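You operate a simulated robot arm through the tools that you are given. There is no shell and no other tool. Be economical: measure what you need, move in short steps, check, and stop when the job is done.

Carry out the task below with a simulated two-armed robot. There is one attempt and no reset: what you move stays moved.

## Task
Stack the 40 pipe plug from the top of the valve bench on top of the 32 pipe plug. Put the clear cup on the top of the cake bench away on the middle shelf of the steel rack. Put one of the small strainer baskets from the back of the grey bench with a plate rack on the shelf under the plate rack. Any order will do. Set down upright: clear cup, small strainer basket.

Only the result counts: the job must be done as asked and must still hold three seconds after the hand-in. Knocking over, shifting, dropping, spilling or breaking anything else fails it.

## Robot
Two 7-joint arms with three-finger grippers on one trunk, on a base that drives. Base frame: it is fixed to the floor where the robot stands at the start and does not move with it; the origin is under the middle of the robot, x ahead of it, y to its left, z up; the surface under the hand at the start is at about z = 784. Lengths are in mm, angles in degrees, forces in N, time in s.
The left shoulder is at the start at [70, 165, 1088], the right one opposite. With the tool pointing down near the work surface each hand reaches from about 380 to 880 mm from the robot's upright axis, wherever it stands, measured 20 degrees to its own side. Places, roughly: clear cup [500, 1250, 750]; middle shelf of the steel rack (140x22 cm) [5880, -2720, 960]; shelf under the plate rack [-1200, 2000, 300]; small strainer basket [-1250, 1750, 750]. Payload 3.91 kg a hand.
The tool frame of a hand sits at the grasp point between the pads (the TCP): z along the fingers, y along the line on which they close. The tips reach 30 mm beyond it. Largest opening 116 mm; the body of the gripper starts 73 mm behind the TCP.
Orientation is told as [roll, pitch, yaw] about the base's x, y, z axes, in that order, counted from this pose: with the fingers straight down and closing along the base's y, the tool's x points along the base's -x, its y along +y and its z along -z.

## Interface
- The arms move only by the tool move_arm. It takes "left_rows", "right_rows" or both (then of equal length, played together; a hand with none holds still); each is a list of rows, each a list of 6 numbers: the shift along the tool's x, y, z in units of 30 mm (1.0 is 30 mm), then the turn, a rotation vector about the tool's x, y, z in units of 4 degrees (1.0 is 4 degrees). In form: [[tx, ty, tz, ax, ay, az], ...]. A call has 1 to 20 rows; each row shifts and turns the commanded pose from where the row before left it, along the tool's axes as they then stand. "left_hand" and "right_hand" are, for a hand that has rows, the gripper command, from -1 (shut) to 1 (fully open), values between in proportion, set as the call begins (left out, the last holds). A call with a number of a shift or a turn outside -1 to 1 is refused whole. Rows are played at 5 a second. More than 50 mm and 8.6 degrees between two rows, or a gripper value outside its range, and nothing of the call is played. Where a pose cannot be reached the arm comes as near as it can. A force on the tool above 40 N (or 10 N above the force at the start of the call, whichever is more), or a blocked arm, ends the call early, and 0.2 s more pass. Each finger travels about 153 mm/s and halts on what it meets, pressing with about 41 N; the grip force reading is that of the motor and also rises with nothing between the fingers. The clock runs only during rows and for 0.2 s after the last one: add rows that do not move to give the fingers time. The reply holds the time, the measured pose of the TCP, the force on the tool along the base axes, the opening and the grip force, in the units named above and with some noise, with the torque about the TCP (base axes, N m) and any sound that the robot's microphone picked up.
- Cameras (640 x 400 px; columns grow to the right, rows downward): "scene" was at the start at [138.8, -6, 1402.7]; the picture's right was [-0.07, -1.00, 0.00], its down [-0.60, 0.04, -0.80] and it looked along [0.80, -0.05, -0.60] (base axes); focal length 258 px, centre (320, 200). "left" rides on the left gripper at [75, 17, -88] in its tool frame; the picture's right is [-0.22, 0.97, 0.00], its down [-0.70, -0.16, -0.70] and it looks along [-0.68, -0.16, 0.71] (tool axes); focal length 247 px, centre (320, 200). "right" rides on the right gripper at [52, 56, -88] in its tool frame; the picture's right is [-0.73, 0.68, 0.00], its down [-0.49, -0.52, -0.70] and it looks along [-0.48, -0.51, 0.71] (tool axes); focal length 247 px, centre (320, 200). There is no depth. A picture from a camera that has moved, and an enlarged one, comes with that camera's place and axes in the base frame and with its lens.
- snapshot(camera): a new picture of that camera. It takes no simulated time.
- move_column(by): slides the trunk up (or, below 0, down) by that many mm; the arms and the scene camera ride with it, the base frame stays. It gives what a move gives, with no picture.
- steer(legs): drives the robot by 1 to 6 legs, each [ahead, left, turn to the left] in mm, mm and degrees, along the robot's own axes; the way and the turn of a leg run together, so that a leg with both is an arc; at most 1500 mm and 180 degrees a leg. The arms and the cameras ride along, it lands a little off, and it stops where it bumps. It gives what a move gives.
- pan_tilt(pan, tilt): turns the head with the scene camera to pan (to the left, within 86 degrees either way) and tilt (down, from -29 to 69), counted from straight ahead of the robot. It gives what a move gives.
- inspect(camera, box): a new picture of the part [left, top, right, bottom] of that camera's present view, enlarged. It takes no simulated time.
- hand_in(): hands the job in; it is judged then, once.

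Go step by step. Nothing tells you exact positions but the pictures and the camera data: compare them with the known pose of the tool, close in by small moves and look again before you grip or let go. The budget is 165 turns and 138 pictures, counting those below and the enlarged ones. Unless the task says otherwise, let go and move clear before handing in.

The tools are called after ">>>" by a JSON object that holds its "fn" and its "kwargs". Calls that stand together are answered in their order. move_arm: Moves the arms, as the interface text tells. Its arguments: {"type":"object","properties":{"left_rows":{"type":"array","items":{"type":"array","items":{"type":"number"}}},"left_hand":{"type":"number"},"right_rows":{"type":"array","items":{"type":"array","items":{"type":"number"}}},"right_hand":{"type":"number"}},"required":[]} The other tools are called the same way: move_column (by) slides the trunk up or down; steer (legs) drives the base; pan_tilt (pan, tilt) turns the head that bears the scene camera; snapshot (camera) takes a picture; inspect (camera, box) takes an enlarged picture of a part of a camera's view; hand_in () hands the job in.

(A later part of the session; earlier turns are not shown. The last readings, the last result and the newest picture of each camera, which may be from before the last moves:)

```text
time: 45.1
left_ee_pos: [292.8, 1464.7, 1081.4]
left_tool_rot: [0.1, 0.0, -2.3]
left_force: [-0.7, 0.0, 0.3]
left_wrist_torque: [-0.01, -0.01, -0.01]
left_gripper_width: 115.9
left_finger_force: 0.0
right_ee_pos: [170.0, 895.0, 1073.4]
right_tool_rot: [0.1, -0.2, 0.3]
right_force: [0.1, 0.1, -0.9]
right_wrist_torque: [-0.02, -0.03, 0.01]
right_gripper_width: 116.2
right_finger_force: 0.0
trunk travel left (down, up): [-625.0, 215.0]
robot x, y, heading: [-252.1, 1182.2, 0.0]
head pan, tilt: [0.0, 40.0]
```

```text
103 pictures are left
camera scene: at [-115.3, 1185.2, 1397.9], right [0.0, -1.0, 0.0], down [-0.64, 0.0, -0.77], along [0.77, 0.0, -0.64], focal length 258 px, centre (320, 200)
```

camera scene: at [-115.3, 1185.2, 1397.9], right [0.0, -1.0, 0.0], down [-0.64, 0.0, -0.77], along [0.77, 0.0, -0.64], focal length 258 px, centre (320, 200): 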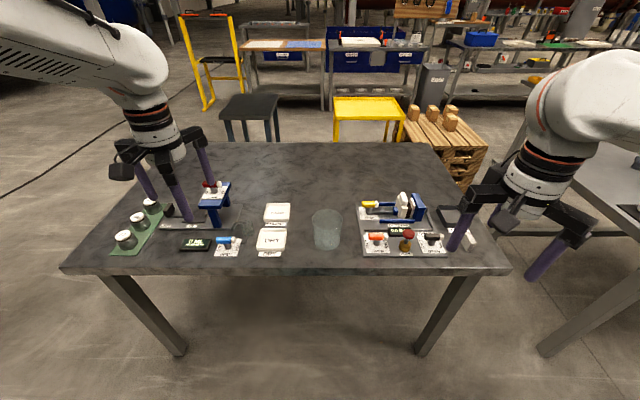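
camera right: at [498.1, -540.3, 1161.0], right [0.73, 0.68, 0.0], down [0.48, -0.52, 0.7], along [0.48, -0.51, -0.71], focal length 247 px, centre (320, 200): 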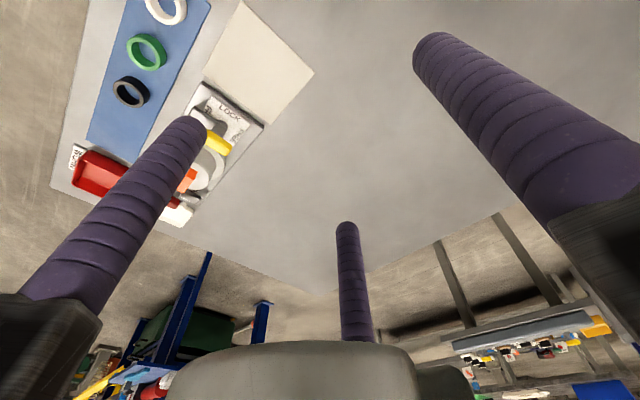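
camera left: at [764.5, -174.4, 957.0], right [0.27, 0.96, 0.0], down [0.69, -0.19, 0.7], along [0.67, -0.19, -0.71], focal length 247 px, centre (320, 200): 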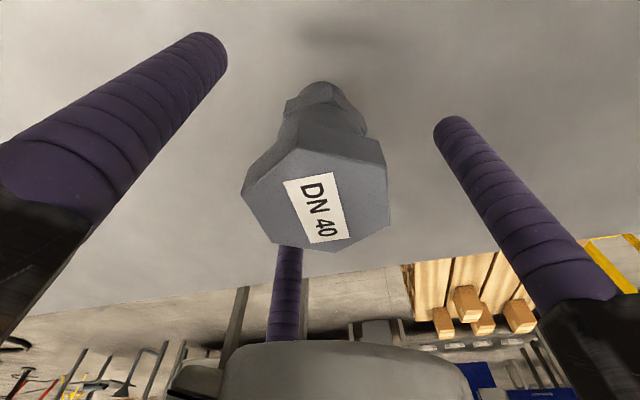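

>>> {"fn": "inspect", "kwargs": {"camera": "scene", "box": [250, 185, 410, 285]}}

>>> {"fn": "inspect", "kwargs": {"camera": "scene", "box": [60, 165, 260, 290]}}

```text
4.00 times, centred on (330, 235) of scene
camera zoom: at [-115.3, 1185.2, 1397.9], right [0.0, -1.0, 0.0], down [-0.64, 0.0, -0.77], along [0.77, 0.0, -0.64], focal length 1033 px, centre (280, 60)
```

zoom: 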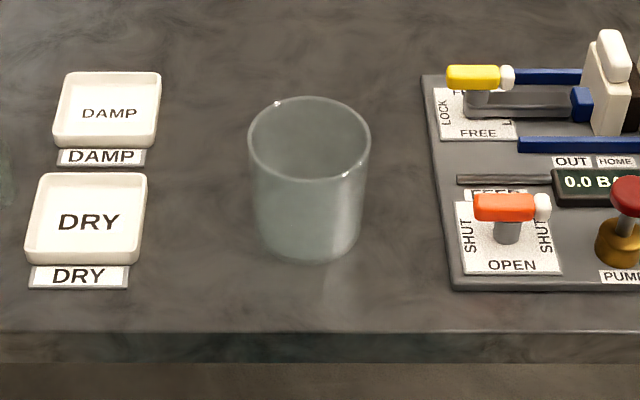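

```text
3.20 times, centred on (160, 228) of scene
camera zoom: at [-115.3, 1185.2, 1397.9], right [0.0, -1.0, 0.0], down [-0.64, 0.0, -0.77], along [0.77, 0.0, -0.64], focal length 826 px, centre (832, 112)
```

zoom: 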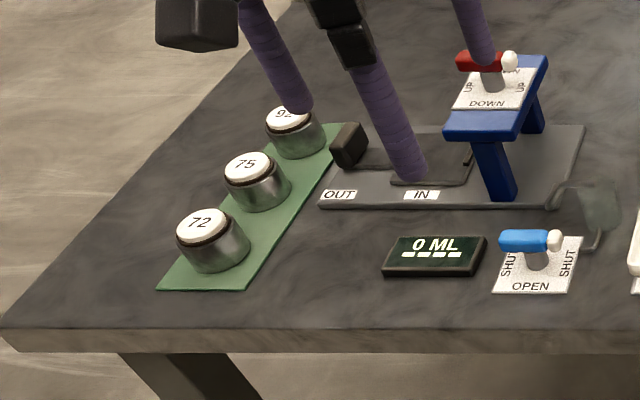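

There may be a second glass piece by the dosing fixture, so I look closer.

>>> {"fn": "inspect", "kwargs": {"camera": "scene", "box": [215, 200, 279, 240]}}

>>> {"fn": "snapshot", "kwargs": {"camera": "left"}}

```text
10.00 times, centred on (247, 220) of scene
camera zoom: at [-115.3, 1185.2, 1397.9], right [0.0, -1.0, 0.0], down [-0.64, 0.0, -0.77], along [0.77, 0.0, -0.64], focal length 2583 px, centre (1050, 0)
```

zoom: 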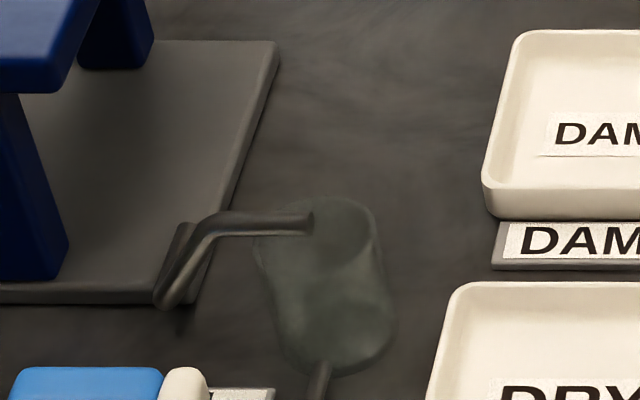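

```text
99 pictures are left
camera left: at [219.2, 1484.9, 1170.3], right [0.26, 0.97, 0.0], down [0.69, -0.19, 0.7], along [0.68, -0.18, -0.71], focal length 247 px, centre (320, 200)
```

left: 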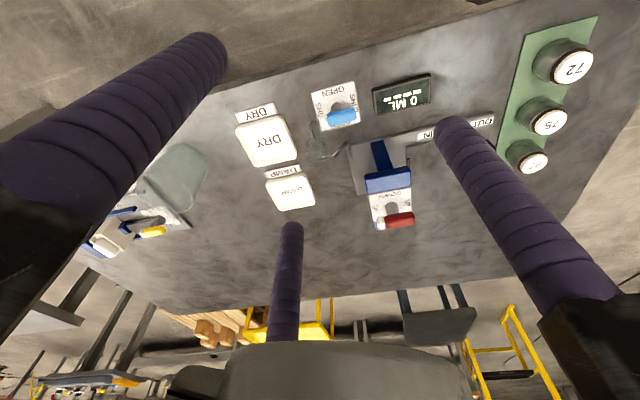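

The small vessel belongs to the dosing fixture; the big plain tumbler near (440, 1165) is the clear cup. Before choosing a grasp I look at the steel rack for its shelf gaps, and at the robot's left/back for the plate-rack bench.

>>> {"fn": "pan_tilt", "kwargs": {"pan": -33, "tilt": 8}}

>>> {"fn": "snapshot", "kwargs": {"camera": "scene"}}

>>> {"fn": "inspect", "kwargs": {"camera": "scene", "box": [260, 140, 380, 215]}}

```text
time: 46.0
left_ee_pos: [293.1, 1464.7, 1081.6]
left_tool_rot: [0.0, 0.0, -2.2]
left_force: [0.7, 0.6, 0.1]
left_wrist_torque: [0.02, -0.01, 0.01]
left_gripper_width: 116.1
left_finger_force: 0.1
right_ee_pos: [171.3, 894.1, 1074.5]
right_tool_rot: [0.1, -0.1, 0.2]
right_force: [-0.3, 0.0, -0.1]
right_wrist_torque: [-0.01, 0.0, 0.01]
right_gripper_width: 115.9
right_finger_force: 0.1
trunk travel left (down, up): [-625.0, 215.0]
robot x, y, heading: [-251.8, 1185.3, 0.1]
head pan, tilt: [-33.0, 8.0]
```

```text
98 pictures are left
camera scene: at [-122.5, 1134.8, 1448.7], right [-0.54, -0.84, 0.0], down [-0.12, 0.08, -0.99], along [0.83, -0.54, -0.14], focal length 258 px, centre (320, 200)
```

scene: 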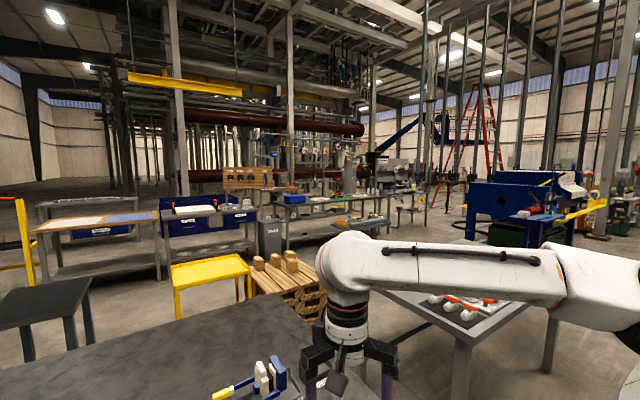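

```text
5.33 times, centred on (320, 178) of scene
camera zoom: at [-122.5, 1134.8, 1448.7], right [-0.54, -0.84, 0.0], down [-0.12, 0.08, -0.99], along [0.83, -0.54, -0.14], focal length 1377 px, centre (320, 320)
```

zoom: 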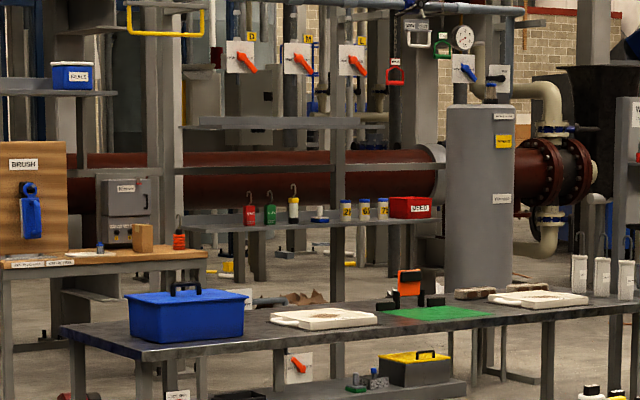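

The rack's middle shelf has a large gap (about 0.5 m) above it, so a top-down placement should work. The basket bench is right behind me, so I do that first and turn to face it.

>>> {"fn": "steer", "kwargs": {"legs": [[0, 0, 155]]}}

>>> {"fn": "pan_tilt", "kwargs": {"pan": 0, "tilt": 30}}

>>> {"fn": "snapshot", "kwargs": {"camera": "scene"}}

```text
time: 52.8
left_ee_pos: [-864.1, 1171.3, 1081.3]
left_tool_rot: [0.0, 0.1, 151.9]
left_force: [-0.3, 0.1, -0.1]
left_wrist_torque: [-0.01, 0.01, -0.04]
left_gripper_width: 116.0
left_finger_force: 0.1
right_ee_pos: [-506.4, 1631.6, 1074.1]
right_tool_rot: [0.2, 0.0, 154.4]
right_force: [0.0, 0.1, -0.2]
right_wrist_torque: [-0.01, 0.02, -0.02]
right_gripper_width: 115.9
right_finger_force: 0.0
trunk travel left (down, up): [-625.0, 215.0]
robot x, y, heading: [-253.7, 1183.8, 154.1]
head pan, tilt: [-33.0, 8.0]
```

```text
time: 53.8
left_ee_pos: [-864.8, 1171.9, 1081.9]
left_tool_rot: [0.0, -0.1, 151.9]
left_force: [0.0, 0.1, 0.2]
left_wrist_torque: [0.03, -0.02, 0.01]
left_gripper_width: 116.0
left_finger_force: 0.0
right_ee_pos: [-505.3, 1630.4, 1072.8]
right_tool_rot: [0.1, 0.0, 154.4]
right_force: [-0.6, 0.0, 0.3]
right_wrist_torque: [0.0, -0.03, 0.03]
right_gripper_width: 115.9
right_finger_force: 0.0
trunk travel left (down, up): [-625.0, 215.0]
robot x, y, heading: [-253.7, 1182.9, 154.3]
head pan, tilt: [0.0, 30.0]
```

```text
96 pictures are left
camera scene: at [-377.3, 1246.1, 1413.3], right [0.43, 0.9, 0.0], down [0.45, -0.22, -0.87], along [-0.78, 0.38, -0.5], focal length 258 px, centre (320, 200)
```

scene: 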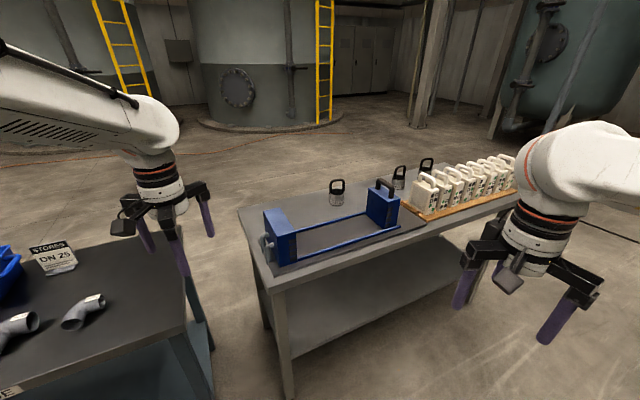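

The grey bench has a plate rack on its right half, three small baskets at the back, and a lower shelf. I enlarge.

>>> {"fn": "inspect", "kwargs": {"camera": "scene", "box": [230, 140, 550, 340]}}

>>> {"fn": "inspect", "kwargs": {"camera": "scene", "box": [315, 150, 455, 238]}}

```text
2.00 times, centred on (390, 240) of scene
camera zoom: at [-377.3, 1246.1, 1413.3], right [0.43, 0.9, 0.0], down [0.45, -0.22, -0.87], along [-0.78, 0.38, -0.5], focal length 516 px, centre (180, 120)
```

zoom: 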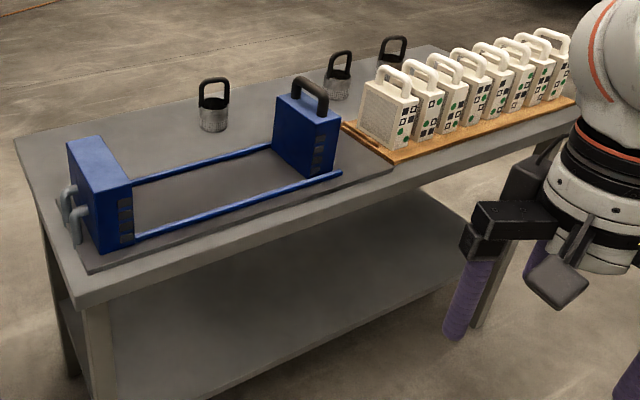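

```text
4.55 times, centred on (385, 194) of scene
camera zoom: at [-377.3, 1246.1, 1413.3], right [0.43, 0.9, 0.0], down [0.45, -0.22, -0.87], along [-0.78, 0.38, -0.5], focal length 1174 px, centre (24, 227)
```

zoom: 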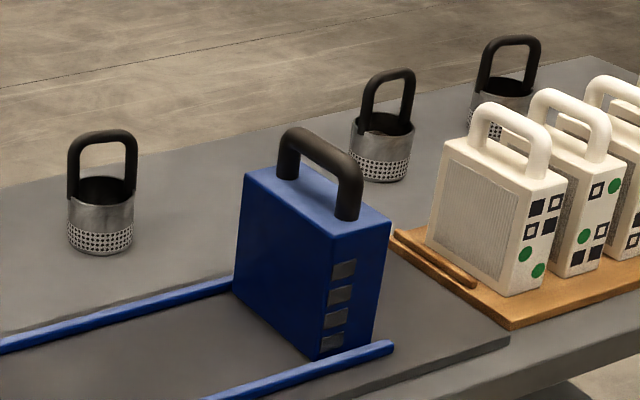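

The baskets stand at the back near x≈-1335 (y≈1808, 2180, 2388); the bench front edge is at x≈-954, and the lower shelf is below it. I'll move to face it squarely at y≈1950.

>>> {"fn": "steer", "kwargs": {"legs": [[0, 0, 25.7], [0, -767, 0], [300, 0, 0]]}}

>>> {"fn": "pan_tilt", "kwargs": {"pan": 0, "tilt": 45}}

>>> {"fn": "snapshot", "kwargs": {"camera": "scene"}}

>>> {"fn": "snapshot", "kwargs": {"camera": "left"}}

```text
time: 60.9
left_ee_pos: [-1097.1, 1676.8, 1082.0]
left_tool_rot: [0.0, 0.0, 177.4]
left_force: [-0.3, 0.0, -0.7]
left_wrist_torque: [-0.02, -0.03, 0.02]
left_gripper_width: 115.8
left_finger_force: 0.0
right_ee_pos: [-970.4, 2245.1, 1074.3]
right_tool_rot: [0.2, -0.1, 179.9]
right_force: [0.0, 0.3, 0.2]
right_wrist_torque: [-0.01, 0.02, 0.02]
right_gripper_width: 115.8
right_finger_force: 0.2
trunk travel left (down, up): [-625.0, 215.0]
robot x, y, heading: [-551.0, 1950.6, 180.0]
head pan, tilt: [0.0, 30.0]
```

```text
time: 61.7
left_ee_pos: [-1096.0, 1676.9, 1083.0]
left_tool_rot: [0.0, -0.1, 177.3]
left_force: [-0.4, 0.2, -0.4]
left_wrist_torque: [-0.01, 0.02, 0.0]
left_gripper_width: 116.3
left_finger_force: 0.0
right_ee_pos: [-970.3, 2245.7, 1074.0]
right_tool_rot: [0.1, 0.0, 179.9]
right_force: [-0.8, 0.4, -0.5]
right_wrist_torque: [0.02, -0.01, 0.0]
right_gripper_width: 115.8
right_finger_force: 0.1
trunk travel left (down, up): [-625.0, 215.0]
robot x, y, heading: [-550.2, 1953.8, 179.6]
head pan, tilt: [0.0, 45.0]
```

```text
93 pictures are left
camera scene: at [-679.2, 1952.9, 1390.6], right [0.0, 1.0, 0.0], down [0.71, 0.0, -0.71], along [-0.71, 0.0, -0.71], focal length 258 px, centre (320, 200)
```

scene: 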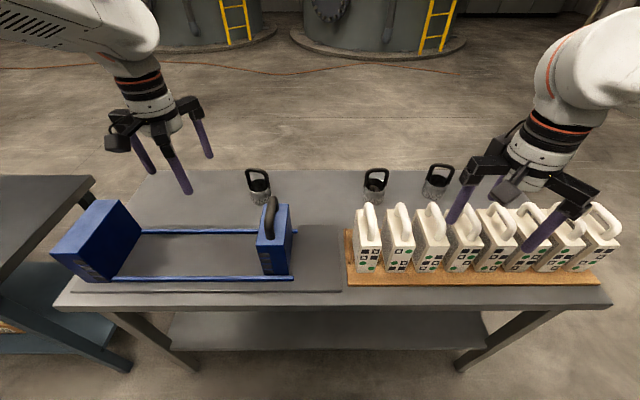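

```text
92 pictures are left
camera left: at [-1021.6, 1656.2, 1170.4], right [-0.27, -0.96, 0.0], down [-0.69, 0.19, 0.7], along [-0.68, 0.19, -0.71], focal length 247 px, centre (320, 200)
```

left: 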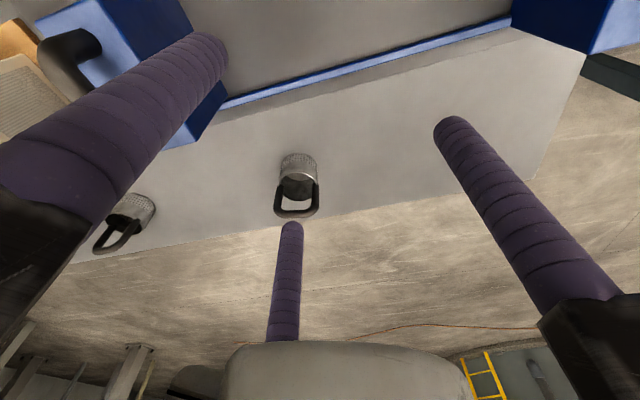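

The lower shelf spans y≈1410–2560 with its front edge at x≈-970. I enlarge basket 1 in both views to fix its position and handle direction.

>>> {"fn": "inspect", "kwargs": {"camera": "left", "box": [250, 140, 346, 220]}}

>>> {"fn": "inspect", "kwargs": {"camera": "scene", "box": [215, 155, 311, 215]}}

```text
5.00 times, centred on (298, 180) of left
camera zoom: at [-1021.6, 1656.2, 1170.4], right [-0.27, -0.96, 0.0], down [-0.69, 0.19, 0.7], along [-0.68, 0.19, -0.71], focal length 1235 px, centre (430, 300)
```

zoom: 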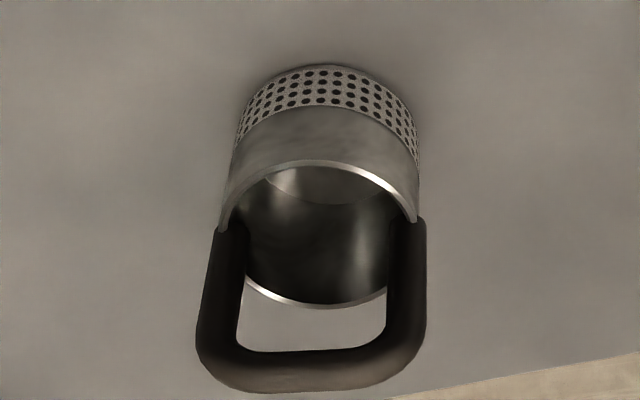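

```text
6.67 times, centred on (263, 185) of scene
camera zoom: at [-679.2, 1952.9, 1390.6], right [0.0, 1.0, 0.0], down [0.71, 0.0, -0.71], along [-0.71, 0.0, -0.71], focal length 1722 px, centre (700, 300)
```

zoom: 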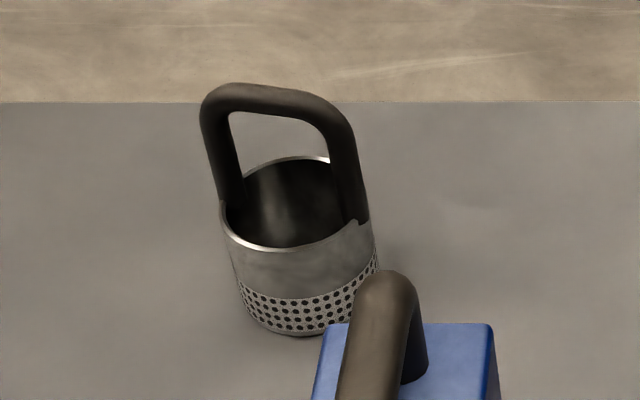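

Triangulating: basket 1 has its centre at ≈(-1277, 1767), rim z≈858, and handle bar z≈916 running along (0.26, 0.97). I'll grip the handle bar with the hand tilted 45° so it can later reach under the bench. First I yaw the hand.

>>> {"fn": "move_arm", "kwargs": {"left_rows": [[0, 0, 0, 0, 0, -0.97], [0, 0, 0, 0, 0, -0.97], [0, 0, 0, 0, 0, -0.97], [0, 0, 0, 0, 0, -0.97], [0, 0, 0, 0, 0, -0.97], [0, 0, 0, 0, 0, -0.97], [0, 0, 0, 0, 0, -0.97], [0, 0, 0, 0, 0, -0.97], [0, 0, 0, 0, 0, -0.97], [0, 0, 0, 0, 0, -0.97], [0, 0, 0, 0, 0, -0.97], [0, 0, 0, 0, 0, -0.97], [0, 0, 0, 0, 0, -0.97], [0, 0, 0, 0, 0, -0.97], [0, 0, 0, 0, 0, -0.97], [0, 0, 0, 0, 0, -0.97], [0, 0, 0, 0, 0, -0.97], [0, 0, 0, 0, 0, -0.97], [0, 0, 0, 0, 0, -0.97], [0, 0, 0, 0, 0, -0.97]]}}

>>> {"fn": "move_arm", "kwargs": {"left_rows": [[0, 0, 0, 0.95, 0, 0], [0, 0, 0, 0.95, 0, 0], [0, 0, 0, 0.95, 0, 0], [0, 0, 0, 0.95, 0, 0], [0, 0, 0, 0.95, 0, 0], [0, 0, 0, 0.95, 0, 0], [0, 0, 0, 0.95, 0, 0], [0, 0, 0, 0.95, 0, 0], [0, 0, 0, 0.95, 0, 0], [0, 0, 0, 0.95, 0, 0], [0, 0, 0, 0.95, 0, 0], [0, 0, 0, 0.8, 0, 0], [0, 0, 0, 0, 0, 0]]}}

>>> {"fn": "snapshot", "kwargs": {"camera": "scene"}}

>>> {"fn": "snapshot", "kwargs": {"camera": "left"}}

```text
time: 65.9
left_ee_pos: [-1096.0, 1676.8, 1081.4]
left_tool_rot: [-0.1, -0.1, -104.9]
left_force: [-0.9, -0.3, 0.4]
left_wrist_torque: [-0.03, 0.0, -0.02]
left_gripper_width: 116.0
left_finger_force: 0.1
right_ee_pos: [-971.5, 2246.1, 1073.7]
right_tool_rot: [0.2, -0.1, 180.0]
right_force: [-0.2, -0.1, -0.1]
right_wrist_torque: [0.01, -0.02, 0.02]
right_gripper_width: 116.2
right_finger_force: 0.1
trunk travel left (down, up): [-625.0, 215.0]
robot x, y, heading: [-550.2, 1952.8, 179.7]
head pan, tilt: [0.0, 45.0]
```

```text
time: 68.7
left_ee_pos: [-1118.2, 1657.0, 1067.1]
left_tool_rot: [-45.7, 2.8, -104.3]
left_force: [0.8, -0.5, 0.5]
left_wrist_torque: [0.0, 0.0, 0.0]
left_gripper_width: 115.9
left_finger_force: 0.1
left hand out of reach, approached as far as the arm can: row 6, 7, 8, 9, 11
right_ee_pos: [-969.4, 2245.8, 1073.3]
right_tool_rot: [0.1, -0.1, 179.9]
right_force: [0.5, 0.3, -0.2]
right_wrist_torque: [0.02, -0.01, 0.04]
right_gripper_width: 116.0
right_finger_force: 0.1
trunk travel left (down, up): [-625.0, 215.0]
robot x, y, heading: [-549.9, 1954.1, 179.8]
head pan, tilt: [0.0, 45.0]
```

```text
89 pictures are left
camera scene: at [-668.9, 1947.9, 1376.0], right [-0.07, 1.0, 0.0], down [0.83, 0.06, -0.56], along [-0.56, -0.04, -0.83], focal length 258 px, centre (320, 200)
```

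scene: 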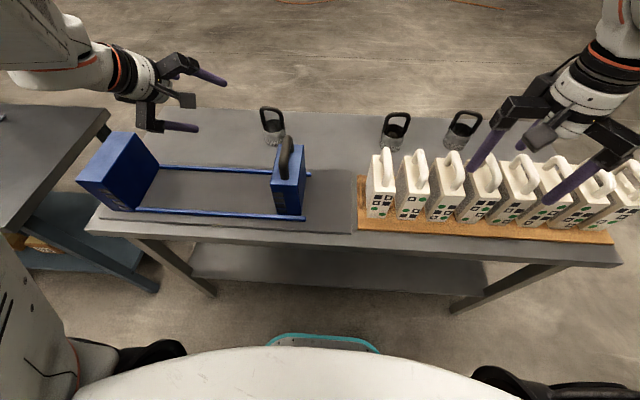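

```text
88 pictures are left
camera left: at [-1025.8, 1707.8, 1120.6], right [0.61, -0.35, -0.71], down [0.2, -0.8, 0.57], along [-0.77, -0.49, -0.42], focal length 247 px, centre (320, 200)
```

left: 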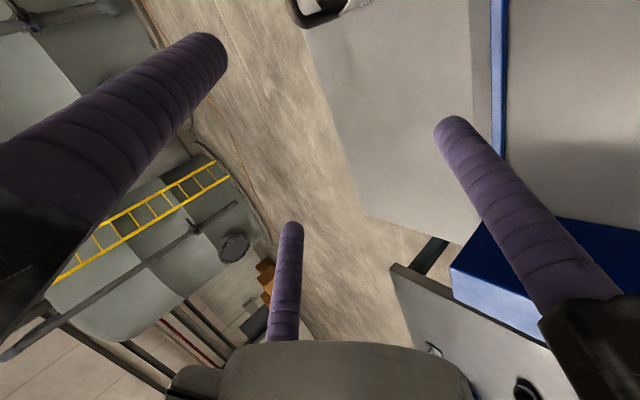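

The arm hit a fold limit while tilting in place, but the orientation was reached. I also note the base front is only about 250 mm from the axis. I move the hand out towards the pre-grasp point and check.

>>> {"fn": "move_arm", "kwargs": {"left_rows": [[0.27, -0.15, 0.92, 0, 0, 0], [0.27, -0.15, 0.92, 0, 0, 0], [0.27, -0.15, 0.92, 0, 0, 0], [0.27, -0.15, 0.92, 0, 0, 0], [0.27, -0.15, 0.92, 0, 0, 0], [0, 0, 0, 0, 0, 0], [0, 0, 0, 0, 0, 0]], "left_hand": -0.2}}

>>> {"fn": "pan_tilt", "kwargs": {"pan": 12, "tilt": 40}}

>>> {"fn": "snapshot", "kwargs": {"camera": "scene"}}

>>> {"fn": "snapshot", "kwargs": {"camera": "left"}}

```text
time: 70.3
left_ee_pos: [-1216.1, 1728.7, 988.1]
left_tool_rot: [-45.1, 0.0, -104.9]
left_force: [0.4, 0.1, 0.6]
left_wrist_torque: [0.01, 0.0, 0.01]
left_gripper_width: 46.3
left_finger_force: 0.0
right_ee_pos: [-971.1, 2246.2, 1074.0]
right_tool_rot: [0.0, -0.1, 179.9]
right_force: [-0.3, -0.7, 0.6]
right_wrist_torque: [0.01, 0.01, 0.0]
right_gripper_width: 115.7
right_finger_force: 0.0
trunk travel left (down, up): [-625.0, 215.0]
robot x, y, heading: [-549.8, 1951.9, 179.6]
head pan, tilt: [0.0, 45.0]
```

```text
time: 71.0
left_ee_pos: [-1217.5, 1728.4, 988.4]
left_tool_rot: [-45.0, 0.0, -105.0]
left_force: [-0.5, -0.4, -0.2]
left_wrist_torque: [-0.02, -0.01, -0.02]
left_gripper_width: 46.4
left_finger_force: 0.0
right_ee_pos: [-971.1, 2245.1, 1074.7]
right_tool_rot: [0.1, -0.1, 180.0]
right_force: [0.8, -0.2, 0.3]
right_wrist_torque: [-0.02, 0.0, 0.01]
right_gripper_width: 115.8
right_finger_force: 0.1
trunk travel left (down, up): [-625.0, 215.0]
robot x, y, heading: [-550.1, 1951.6, 179.7]
head pan, tilt: [12.0, 40.0]
```

```text
87 pictures are left
camera scene: at [-681.1, 1935.4, 1397.8], right [-0.2, 0.98, 0.0], down [0.63, 0.13, -0.77], along [-0.75, -0.16, -0.64], focal length 258 px, centre (320, 200)
```

scene: 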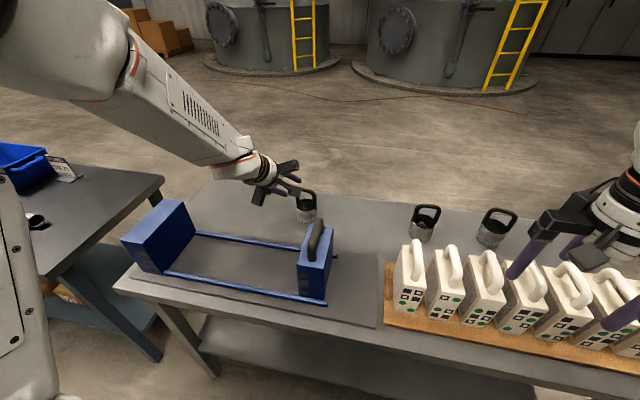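

```text
86 pictures are left
camera left: at [-1125.1, 1781.7, 1039.5], right [0.61, -0.39, -0.69], down [0.19, -0.77, 0.61], along [-0.77, -0.5, -0.39], focal length 247 px, centre (320, 200)
```

left: 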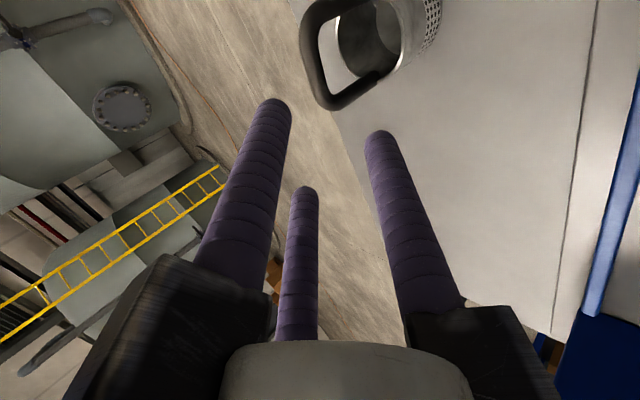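

>>> {"fn": "inspect", "kwargs": {"camera": "left", "box": [270, 0, 462, 120]}}

>>> {"fn": "inspect", "kwargs": {"camera": "scene", "box": [240, 150, 352, 220]}}

```text
3.33 times, centred on (366, 60) of left
camera zoom: at [-1125.1, 1781.7, 1039.5], right [0.61, -0.39, -0.69], down [0.19, -0.77, 0.61], along [-0.77, -0.5, -0.39], focal length 823 px, centre (167, 667)
```

zoom: 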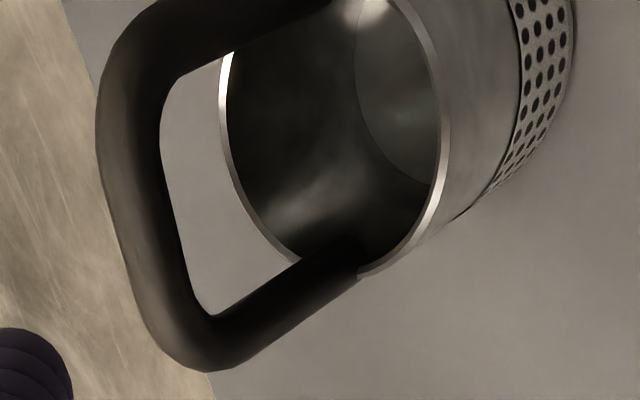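

```text
5.71 times, centred on (296, 185) of scene
camera zoom: at [-681.1, 1935.4, 1397.8], right [-0.2, 0.98, 0.0], down [0.63, 0.13, -0.77], along [-0.75, -0.16, -0.64], focal length 1476 px, centre (457, 286)
```

zoom: 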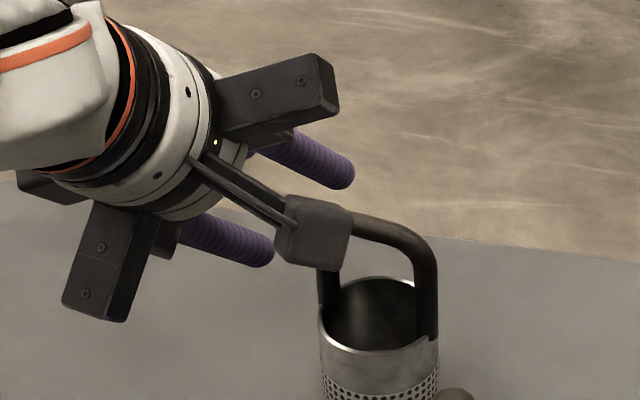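

The handle bar is confirmed at about (-1278, 1770, 916). I advance most of the way along the tool axis and check.

>>> {"fn": "move_arm", "kwargs": {"left_rows": [[0.4, -0.03, 0.5, 0, 0, 0], [0.38, -0.02, 0.5, 0, 0, 0], [0, 0, 0.5, 0, 0, 0], [0, 0, 0.5, 0, 0, 0], [0, 0, 0, 0, 0, 0]]}}

>>> {"fn": "inspect", "kwargs": {"camera": "scene", "box": [240, 150, 352, 220]}}

>>> {"fn": "snapshot", "kwargs": {"camera": "left"}}

```text
time: 72.2
left_ee_pos: [-1252.9, 1762.1, 948.7]
left_tool_rot: [-45.1, 0.1, -104.9]
left_force: [0.2, -0.1, 1.1]
left_wrist_torque: [0.01, 0.01, 0.01]
left_gripper_width: 46.3
left_finger_force: 0.1
right_ee_pos: [-970.2, 2245.5, 1073.4]
right_tool_rot: [0.0, -0.1, 179.9]
right_force: [0.0, 0.2, 0.3]
right_wrist_torque: [-0.03, 0.0, 0.01]
right_gripper_width: 116.0
right_finger_force: 0.0
trunk travel left (down, up): [-625.0, 215.0]
robot x, y, heading: [-550.9, 1955.6, 179.8]
head pan, tilt: [12.0, 40.0]
```

```text
5.71 times, centred on (296, 185) of scene
camera zoom: at [-680.5, 1935.0, 1397.9], right [-0.2, 0.98, 0.0], down [0.63, 0.13, -0.77], along [-0.75, -0.16, -0.64], focal length 1476 px, centre (457, 286)
```

zoom: 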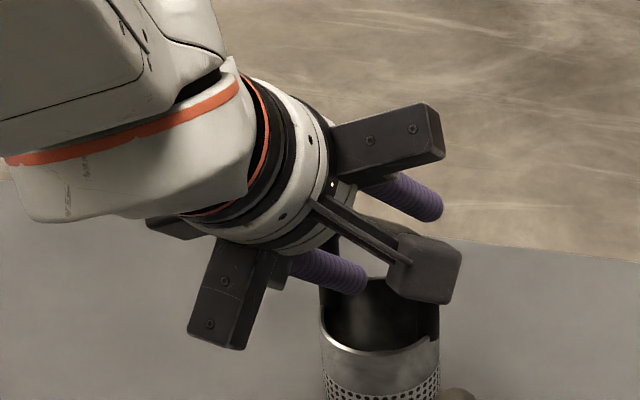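

```text
82 pictures are left
camera left: at [-1161.1, 1816.5, 998.4], right [0.61, -0.39, -0.69], down [0.19, -0.77, 0.61], along [-0.77, -0.5, -0.39], focal length 247 px, centre (320, 200)
```

left: 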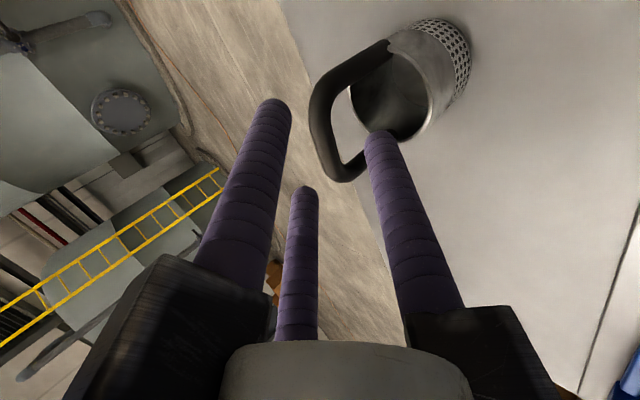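

The bar lies between the fingers and the single finger goes through the bail. I finish the approach with small corrections.

>>> {"fn": "move_arm", "kwargs": {"left_rows": [[0.15, -0.1, 0.3, 0, 0, 0], [0, 0, 0.4, 0, 0, 0], [0, 0, 0.4, 0, 0, 0], [0, 0, 0.4, 0, 0, 0], [0, 0, 0, 0, 0, 0]]}}

>>> {"fn": "snapshot", "kwargs": {"camera": "left"}}

>>> {"fn": "inspect", "kwargs": {"camera": "scene", "box": [240, 150, 352, 220]}}

```text
time: 73.4
left_ee_pos: [-1284.2, 1776.8, 917.4]
left_tool_rot: [-45.1, 0.0, -105.0]
left_force: [0.4, 0.3, 0.4]
left_wrist_torque: [0.0, -0.05, -0.01]
left_gripper_width: 46.5
left_finger_force: 0.0
right_ee_pos: [-969.7, 2246.7, 1073.2]
right_tool_rot: [0.0, -0.1, 179.9]
right_force: [0.6, 1.3, -0.4]
right_wrist_torque: [0.01, 0.04, -0.03]
right_gripper_width: 116.2
right_finger_force: 0.0
trunk travel left (down, up): [-625.0, 215.0]
robot x, y, heading: [-547.1, 1950.5, 179.6]
head pan, tilt: [12.0, 40.0]
```

```text
81 pictures are left
camera left: at [-1192.7, 1829.7, 968.4], right [0.61, -0.39, -0.69], down [0.19, -0.77, 0.61], along [-0.77, -0.5, -0.39], focal length 247 px, centre (320, 200)
```

left: 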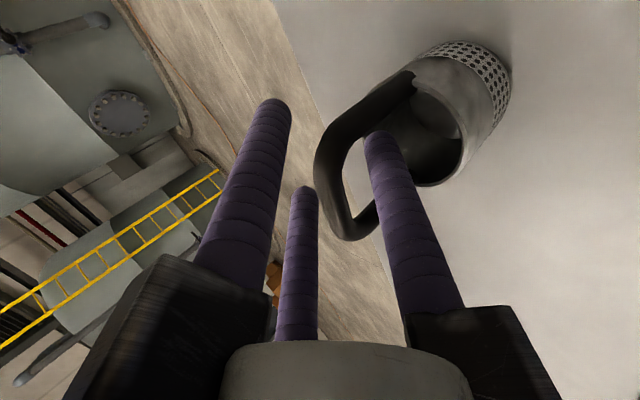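

```text
5.71 times, centred on (296, 185) of scene
camera zoom: at [-680.7, 1935.2, 1397.9], right [-0.2, 0.98, 0.0], down [0.63, 0.13, -0.77], along [-0.75, -0.16, -0.64], focal length 1476 px, centre (457, 286)
```

zoom: 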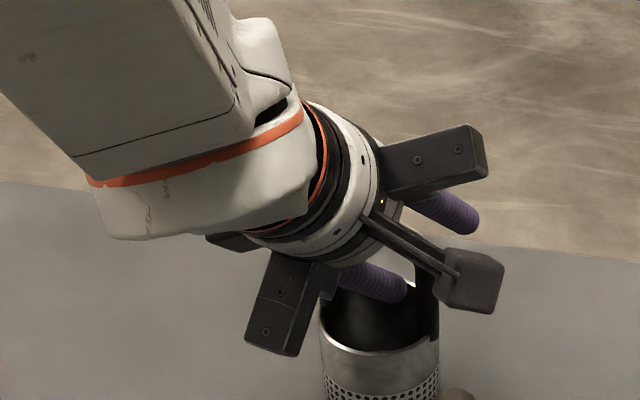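

The bar sits at the grasp point. I close the gripper.

>>> {"fn": "move_arm", "kwargs": {"left_rows": [[0, 0, 0, 0, 0, 0], [0, 0, 0, 0, 0, 0], [0, 0, 0, 0, 0, 0]], "left_hand": -1}}

>>> {"fn": "snapshot", "kwargs": {"camera": "left"}}

>>> {"fn": "inspect", "kwargs": {"camera": "scene", "box": [240, 150, 352, 220]}}

```text
time: 74.2
left_ee_pos: [-1285.0, 1777.9, 917.4]
left_tool_rot: [-45.0, 0.0, -105.1]
left_force: [0.2, -0.9, 2.2]
left_wrist_torque: [-0.14, 0.1, -0.01]
left_gripper_width: 19.5
left_finger_force: 40.5
right_ee_pos: [-969.9, 2245.3, 1072.0]
right_tool_rot: [0.0, 0.0, 179.9]
right_force: [0.6, 0.1, -0.3]
right_wrist_torque: [0.02, 0.02, 0.0]
right_gripper_width: 116.1
right_finger_force: 0.1
trunk travel left (down, up): [-625.0, 215.0]
robot x, y, heading: [-546.0, 1955.4, 179.8]
head pan, tilt: [12.0, 40.0]
```

```text
79 pictures are left
camera left: at [-1193.0, 1829.8, 968.4], right [0.61, -0.39, -0.69], down [0.19, -0.77, 0.61], along [-0.77, -0.5, -0.39], focal length 247 px, centre (320, 200)
```

left: 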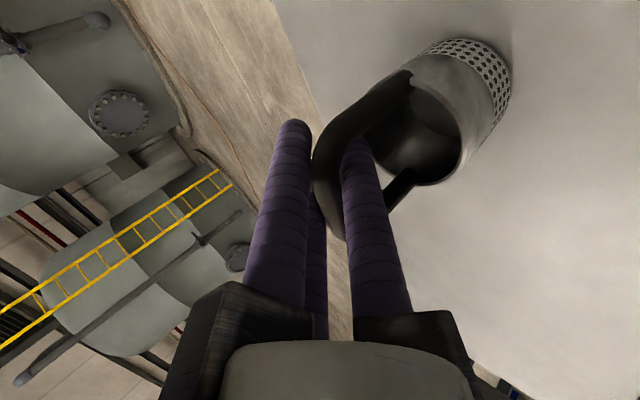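

```text
5.71 times, centred on (296, 185) of scene
camera zoom: at [-681.2, 1935.2, 1397.9], right [-0.2, 0.98, 0.0], down [0.63, 0.13, -0.77], along [-0.75, -0.16, -0.64], focal length 1476 px, centre (457, 286)
```

zoom: 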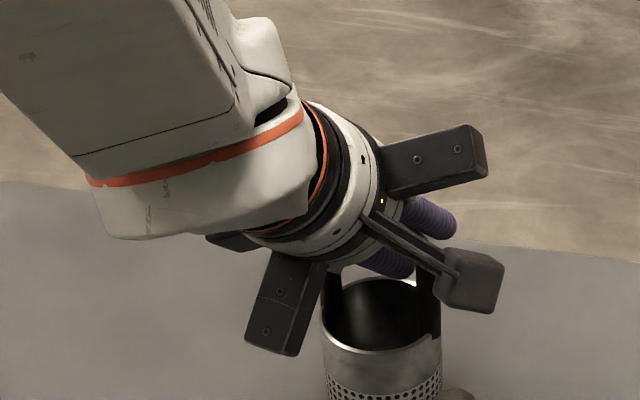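

The handle is gripped (19.5 mm) and the basket is still upright. I lift it straight up about 170 mm.

>>> {"fn": "move_arm", "kwargs": {"left_rows": [[0, -0.2, -0.2, 0, 0, 0], [0, -0.5, -0.5, 0, 0, 0], [0, -0.5, -0.5, 0, 0, 0], [0, -0.5, -0.5, 0, 0, 0], [0, -0.5, -0.5, 0, 0, 0], [0, -0.5, -0.5, 0, 0, 0], [0, -0.5, -0.5, 0, 0, 0], [0, -0.5, -0.5, 0, 0, 0], [0, 0, 0, 0, 0, 0]]}}

>>> {"fn": "snapshot", "kwargs": {"camera": "scene"}}

>>> {"fn": "snapshot", "kwargs": {"camera": "left"}}

```text
time: 76.2
left_ee_pos: [-1284.8, 1776.6, 1074.8]
left_tool_rot: [-45.0, 0.0, -105.0]
left_force: [0.1, -0.3, -1.8]
left_wrist_torque: [-0.03, 0.01, 0.0]
left_gripper_width: 19.7
left_finger_force: 40.9
right_ee_pos: [-970.9, 2245.8, 1072.6]
right_tool_rot: [0.0, -0.2, 179.9]
right_force: [-0.4, 0.5, 0.7]
right_wrist_torque: [0.01, 0.02, 0.0]
right_gripper_width: 116.3
right_finger_force: 0.0
trunk travel left (down, up): [-625.0, 215.0]
robot x, y, heading: [-548.4, 1953.0, 179.8]
head pan, tilt: [12.0, 40.0]
```

```text
77 pictures are left
camera scene: at [-681.8, 1935.1, 1397.8], right [-0.2, 0.98, 0.0], down [0.63, 0.13, -0.77], along [-0.75, -0.16, -0.64], focal length 258 px, centre (320, 200)
```

scene: 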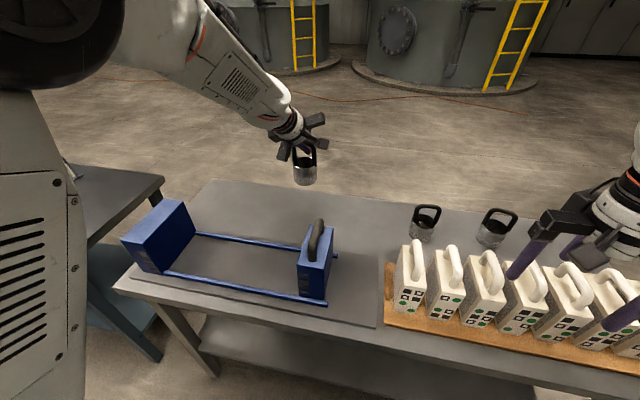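

```text
76 pictures are left
camera left: at [-1193.5, 1829.1, 1125.2], right [0.61, -0.39, -0.69], down [0.19, -0.77, 0.61], along [-0.77, -0.5, -0.39], focal length 247 px, centre (320, 200)
```

left: 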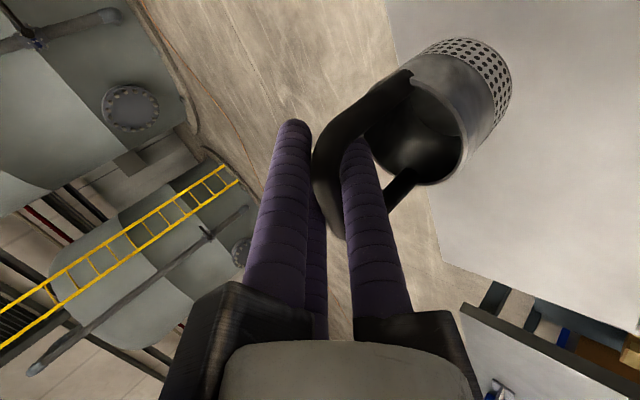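

The basket is held securely and level. I back away from the bench and shift to the plate-rack side.

>>> {"fn": "steer", "kwargs": {"legs": [[-440, 0, 0], [0, -330, 0]]}}

>>> {"fn": "move_column", "kwargs": {"by": -480}}

>>> {"fn": "pan_tilt", "kwargs": {"pan": 10, "tilt": 15}}

>>> {"fn": "snapshot", "kwargs": {"camera": "scene"}}

```text
time: 80.7
left_ee_pos: [-842.7, 2102.6, 1074.0]
left_tool_rot: [-45.0, 0.0, -104.8]
left_force: [0.7, 0.5, -1.0]
left_wrist_torque: [0.01, 0.02, -0.01]
left_gripper_width: 19.5
left_finger_force: 40.5
right_ee_pos: [-530.7, 2574.6, 1073.4]
right_tool_rot: [0.0, -0.1, -179.9]
right_force: [-0.4, 1.1, -0.4]
right_wrist_torque: [0.03, 0.04, -0.01]
right_gripper_width: 115.7
right_finger_force: 0.1
trunk travel left (down, up): [-625.0, 215.0]
robot x, y, heading: [-111.8, 2282.5, 180.2]
head pan, tilt: [12.0, 40.0]
```

```text
refused: -480 is not a number from -400 to 400
```

```text
time: 81.6
left_ee_pos: [-843.0, 2101.3, 1073.9]
left_tool_rot: [-45.0, -0.1, -104.8]
left_force: [0.2, -0.3, -1.3]
left_wrist_torque: [0.03, 0.03, 0.01]
left_gripper_width: 19.7
left_finger_force: 40.9
right_ee_pos: [-530.4, 2572.8, 1073.3]
right_tool_rot: [0.0, -0.1, -179.9]
right_force: [0.9, -0.1, 0.7]
right_wrist_torque: [0.03, -0.04, 0.0]
right_gripper_width: 115.9
right_finger_force: 0.0
trunk travel left (down, up): [-625.0, 215.0]
robot x, y, heading: [-105.8, 2283.8, 180.3]
head pan, tilt: [10.0, 15.0]
```

```text
75 pictures are left
camera scene: at [-249.1, 2264.4, 1437.3], right [-0.17, 0.98, 0.0], down [0.26, 0.05, -0.97], along [-0.95, -0.17, -0.26], focal length 258 px, centre (320, 200)
```

scene: 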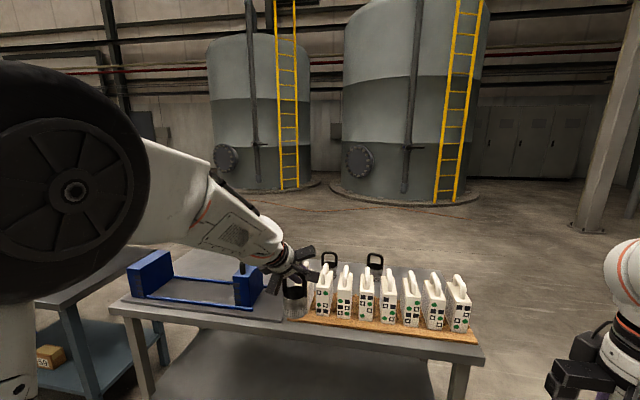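

>>> {"fn": "steer", "kwargs": {"legs": [[-60, 0, -0.3]]}}

>>> {"fn": "move_column", "kwargs": {"by": -400}}

>>> {"fn": "move_column", "kwargs": {"by": -180}}

>>> {"fn": "snapshot", "kwargs": {"camera": "scene"}}

>>> {"fn": "snapshot", "kwargs": {"camera": "left"}}

```text
time: 82.5
left_ee_pos: [-786.4, 2105.9, 1074.4]
left_tool_rot: [-45.0, 0.0, -105.1]
left_force: [0.2, 0.2, -1.0]
left_wrist_torque: [0.05, 0.01, -0.02]
left_gripper_width: 19.6
left_finger_force: 41.2
right_ee_pos: [-469.4, 2574.3, 1073.1]
right_tool_rot: [0.0, -0.1, 179.8]
right_force: [-0.1, -0.1, 1.0]
right_wrist_torque: [0.0, 0.0, -0.03]
right_gripper_width: 116.0
right_finger_force: 0.1
trunk travel left (down, up): [-625.0, 215.0]
robot x, y, heading: [-48.3, 2284.6, 179.7]
head pan, tilt: [10.0, 15.0]
```

```text
time: 86.4
left_ee_pos: [-785.1, 2104.6, 675.1]
left_tool_rot: [-44.9, 0.1, -105.0]
left_force: [-0.3, 0.2, -1.3]
left_wrist_torque: [0.01, 0.0, 0.02]
left_gripper_width: 19.9
left_finger_force: 40.7
right_ee_pos: [-470.0, 2575.3, 673.0]
right_tool_rot: [-0.1, -0.2, 179.6]
right_force: [-0.4, -0.2, -0.1]
right_wrist_torque: [-0.01, -0.02, 0.04]
right_gripper_width: 116.0
right_finger_force: 0.1
trunk travel left (down, up): [-225.0, 615.0]
robot x, y, heading: [-52.3, 2276.9, 179.8]
head pan, tilt: [10.0, 15.0]
```

```text
time: 88.4
left_ee_pos: [-785.4, 2105.9, 494.2]
left_tool_rot: [-44.9, 0.0, -105.1]
left_force: [0.0, -0.2, -1.6]
left_wrist_torque: [0.02, 0.01, -0.02]
left_gripper_width: 19.7
left_finger_force: 40.7
right_ee_pos: [-469.4, 2574.6, 493.9]
right_tool_rot: [0.0, -0.1, 179.8]
right_force: [-0.6, -0.1, 0.8]
right_wrist_torque: [0.03, -0.02, -0.01]
right_gripper_width: 116.1
right_finger_force: 0.0
trunk travel left (down, up): [-45.0, 795.0]
robot x, y, heading: [-49.1, 2280.3, 179.8]
head pan, tilt: [10.0, 15.0]
```

```text
74 pictures are left
camera scene: at [-190.1, 2265.3, 857.5], right [-0.17, 0.99, 0.0], down [0.26, 0.04, -0.97], along [-0.95, -0.16, -0.26], focal length 258 px, centre (320, 200)
```

scene: 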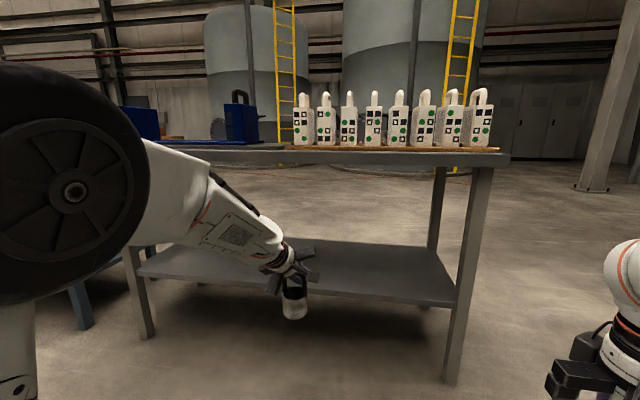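

```text
73 pictures are left
camera left: at [-693.3, 2159.1, 545.3], right [0.61, -0.4, -0.69], down [0.19, -0.77, 0.61], along [-0.77, -0.5, -0.39], focal length 247 px, centre (320, 200)
```

left: 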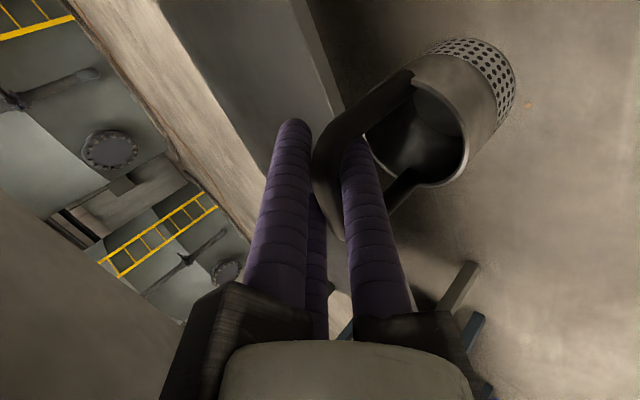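

The shelf top is at about z 335, and the basket bottom is about 30 mm above it. The wrist stays below the bench underside (~740). I drive in gently.

>>> {"fn": "steer", "kwargs": {"legs": [[180, 0, 0]]}}

>>> {"fn": "snapshot", "kwargs": {"camera": "scene"}}

>>> {"fn": "snapshot", "kwargs": {"camera": "left"}}

```text
time: 89.9
left_ee_pos: [-964.0, 2106.3, 493.7]
left_tool_rot: [-45.0, 0.0, -105.2]
left_force: [0.2, -0.5, -0.9]
left_wrist_torque: [0.0, 0.01, -0.03]
left_gripper_width: 19.7
left_finger_force: 40.9
right_ee_pos: [-649.2, 2575.8, 493.9]
right_tool_rot: [0.1, -0.2, 179.8]
right_force: [0.2, -0.9, 0.5]
right_wrist_torque: [0.02, -0.02, 0.01]
right_gripper_width: 115.8
right_finger_force: 0.1
trunk travel left (down, up): [-45.0, 795.0]
robot x, y, heading: [-230.8, 2283.1, 179.8]
head pan, tilt: [10.0, 15.0]
```

```text
72 pictures are left
camera scene: at [-369.8, 2266.3, 857.3], right [-0.17, 0.99, 0.0], down [0.26, 0.04, -0.97], along [-0.95, -0.16, -0.26], focal length 258 px, centre (320, 200)
```

scene: 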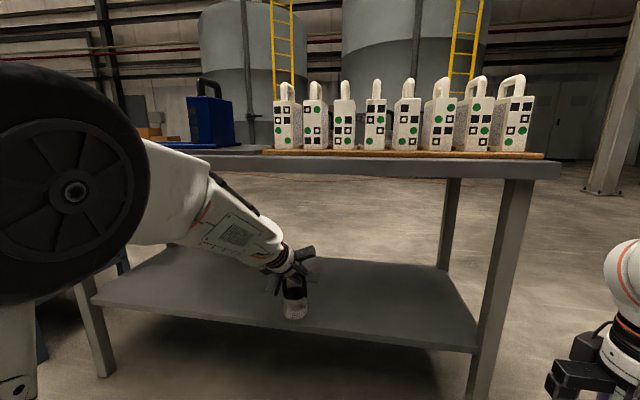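

```text
71 pictures are left
camera left: at [-872.9, 2159.9, 545.0], right [0.61, -0.4, -0.69], down [0.19, -0.77, 0.61], along [-0.77, -0.5, -0.39], focal length 247 px, centre (320, 200)
```

left: 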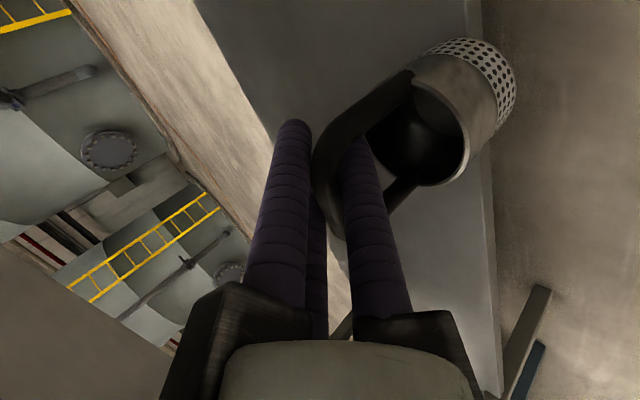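

>>> {"fn": "inspect", "kwargs": {"camera": "scene", "box": [240, 250, 368, 350]}}

```text
4.00 times, centred on (304, 300) of scene
camera zoom: at [-369.8, 2266.3, 857.3], right [-0.17, 0.99, 0.0], down [0.26, 0.04, -0.97], along [-0.95, -0.16, -0.26], focal length 1033 px, centre (384, -200)
```

zoom: 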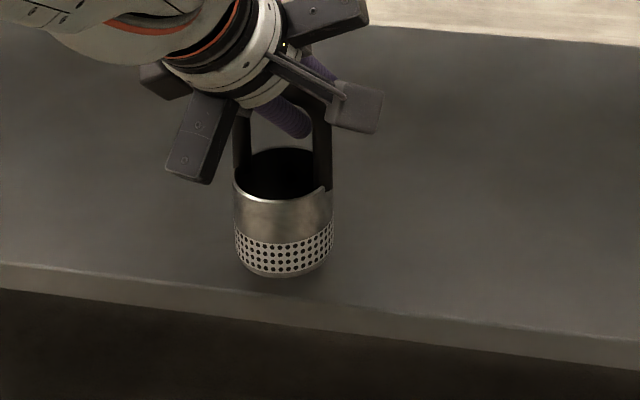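

>>> {"fn": "steer", "kwargs": {"legs": [[90, 0, 0]]}}

>>> {"fn": "move_column", "kwargs": {"by": -22}}

>>> {"fn": "inspect", "kwargs": {"camera": "scene", "box": [200, 220, 392, 360]}}

```text
time: 91.0
left_ee_pos: [-1054.4, 2106.7, 493.8]
left_tool_rot: [-45.1, -0.1, -105.1]
left_force: [0.5, -0.3, -0.8]
left_wrist_torque: [0.03, 0.03, 0.01]
left_gripper_width: 19.6
left_finger_force: 40.8
right_ee_pos: [-740.1, 2576.4, 492.1]
right_tool_rot: [0.0, -0.1, 179.7]
right_force: [-0.6, 0.3, -0.1]
right_wrist_torque: [0.02, 0.0, 0.01]
right_gripper_width: 116.0
right_finger_force: 0.0
trunk travel left (down, up): [-45.0, 795.0]
robot x, y, heading: [-319.0, 2283.2, 179.6]
head pan, tilt: [10.0, 15.0]
```

```text
time: 91.7
left_ee_pos: [-1054.7, 2106.9, 473.4]
left_tool_rot: [-45.0, 0.0, -105.2]
left_force: [0.9, 0.7, -1.4]
left_wrist_torque: [0.01, 0.04, -0.04]
left_gripper_width: 19.5
left_finger_force: 40.9
right_ee_pos: [-738.9, 2577.4, 471.8]
right_tool_rot: [0.0, 0.0, 179.7]
right_force: [1.1, 0.0, -0.1]
right_wrist_torque: [-0.04, -0.01, -0.01]
right_gripper_width: 116.0
right_finger_force: 0.1
trunk travel left (down, up): [-23.0, 817.0]
robot x, y, heading: [-318.3, 2281.7, 179.5]
head pan, tilt: [10.0, 15.0]
```

```text
2.86 times, centred on (296, 290) of scene
camera zoom: at [-459.6, 2266.8, 835.4], right [-0.17, 0.99, 0.0], down [0.26, 0.04, -0.97], along [-0.95, -0.16, -0.26], focal length 738 px, centre (389, -57)
```

zoom: 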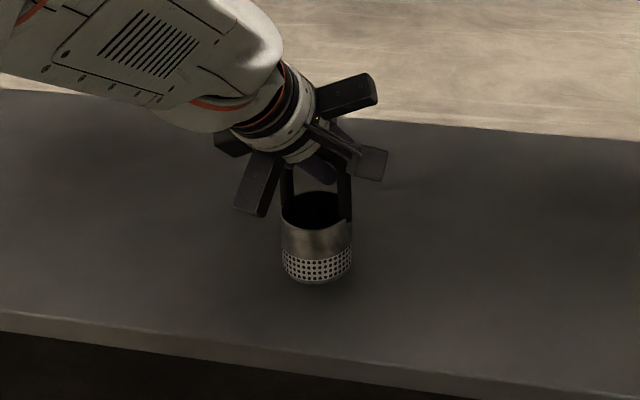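

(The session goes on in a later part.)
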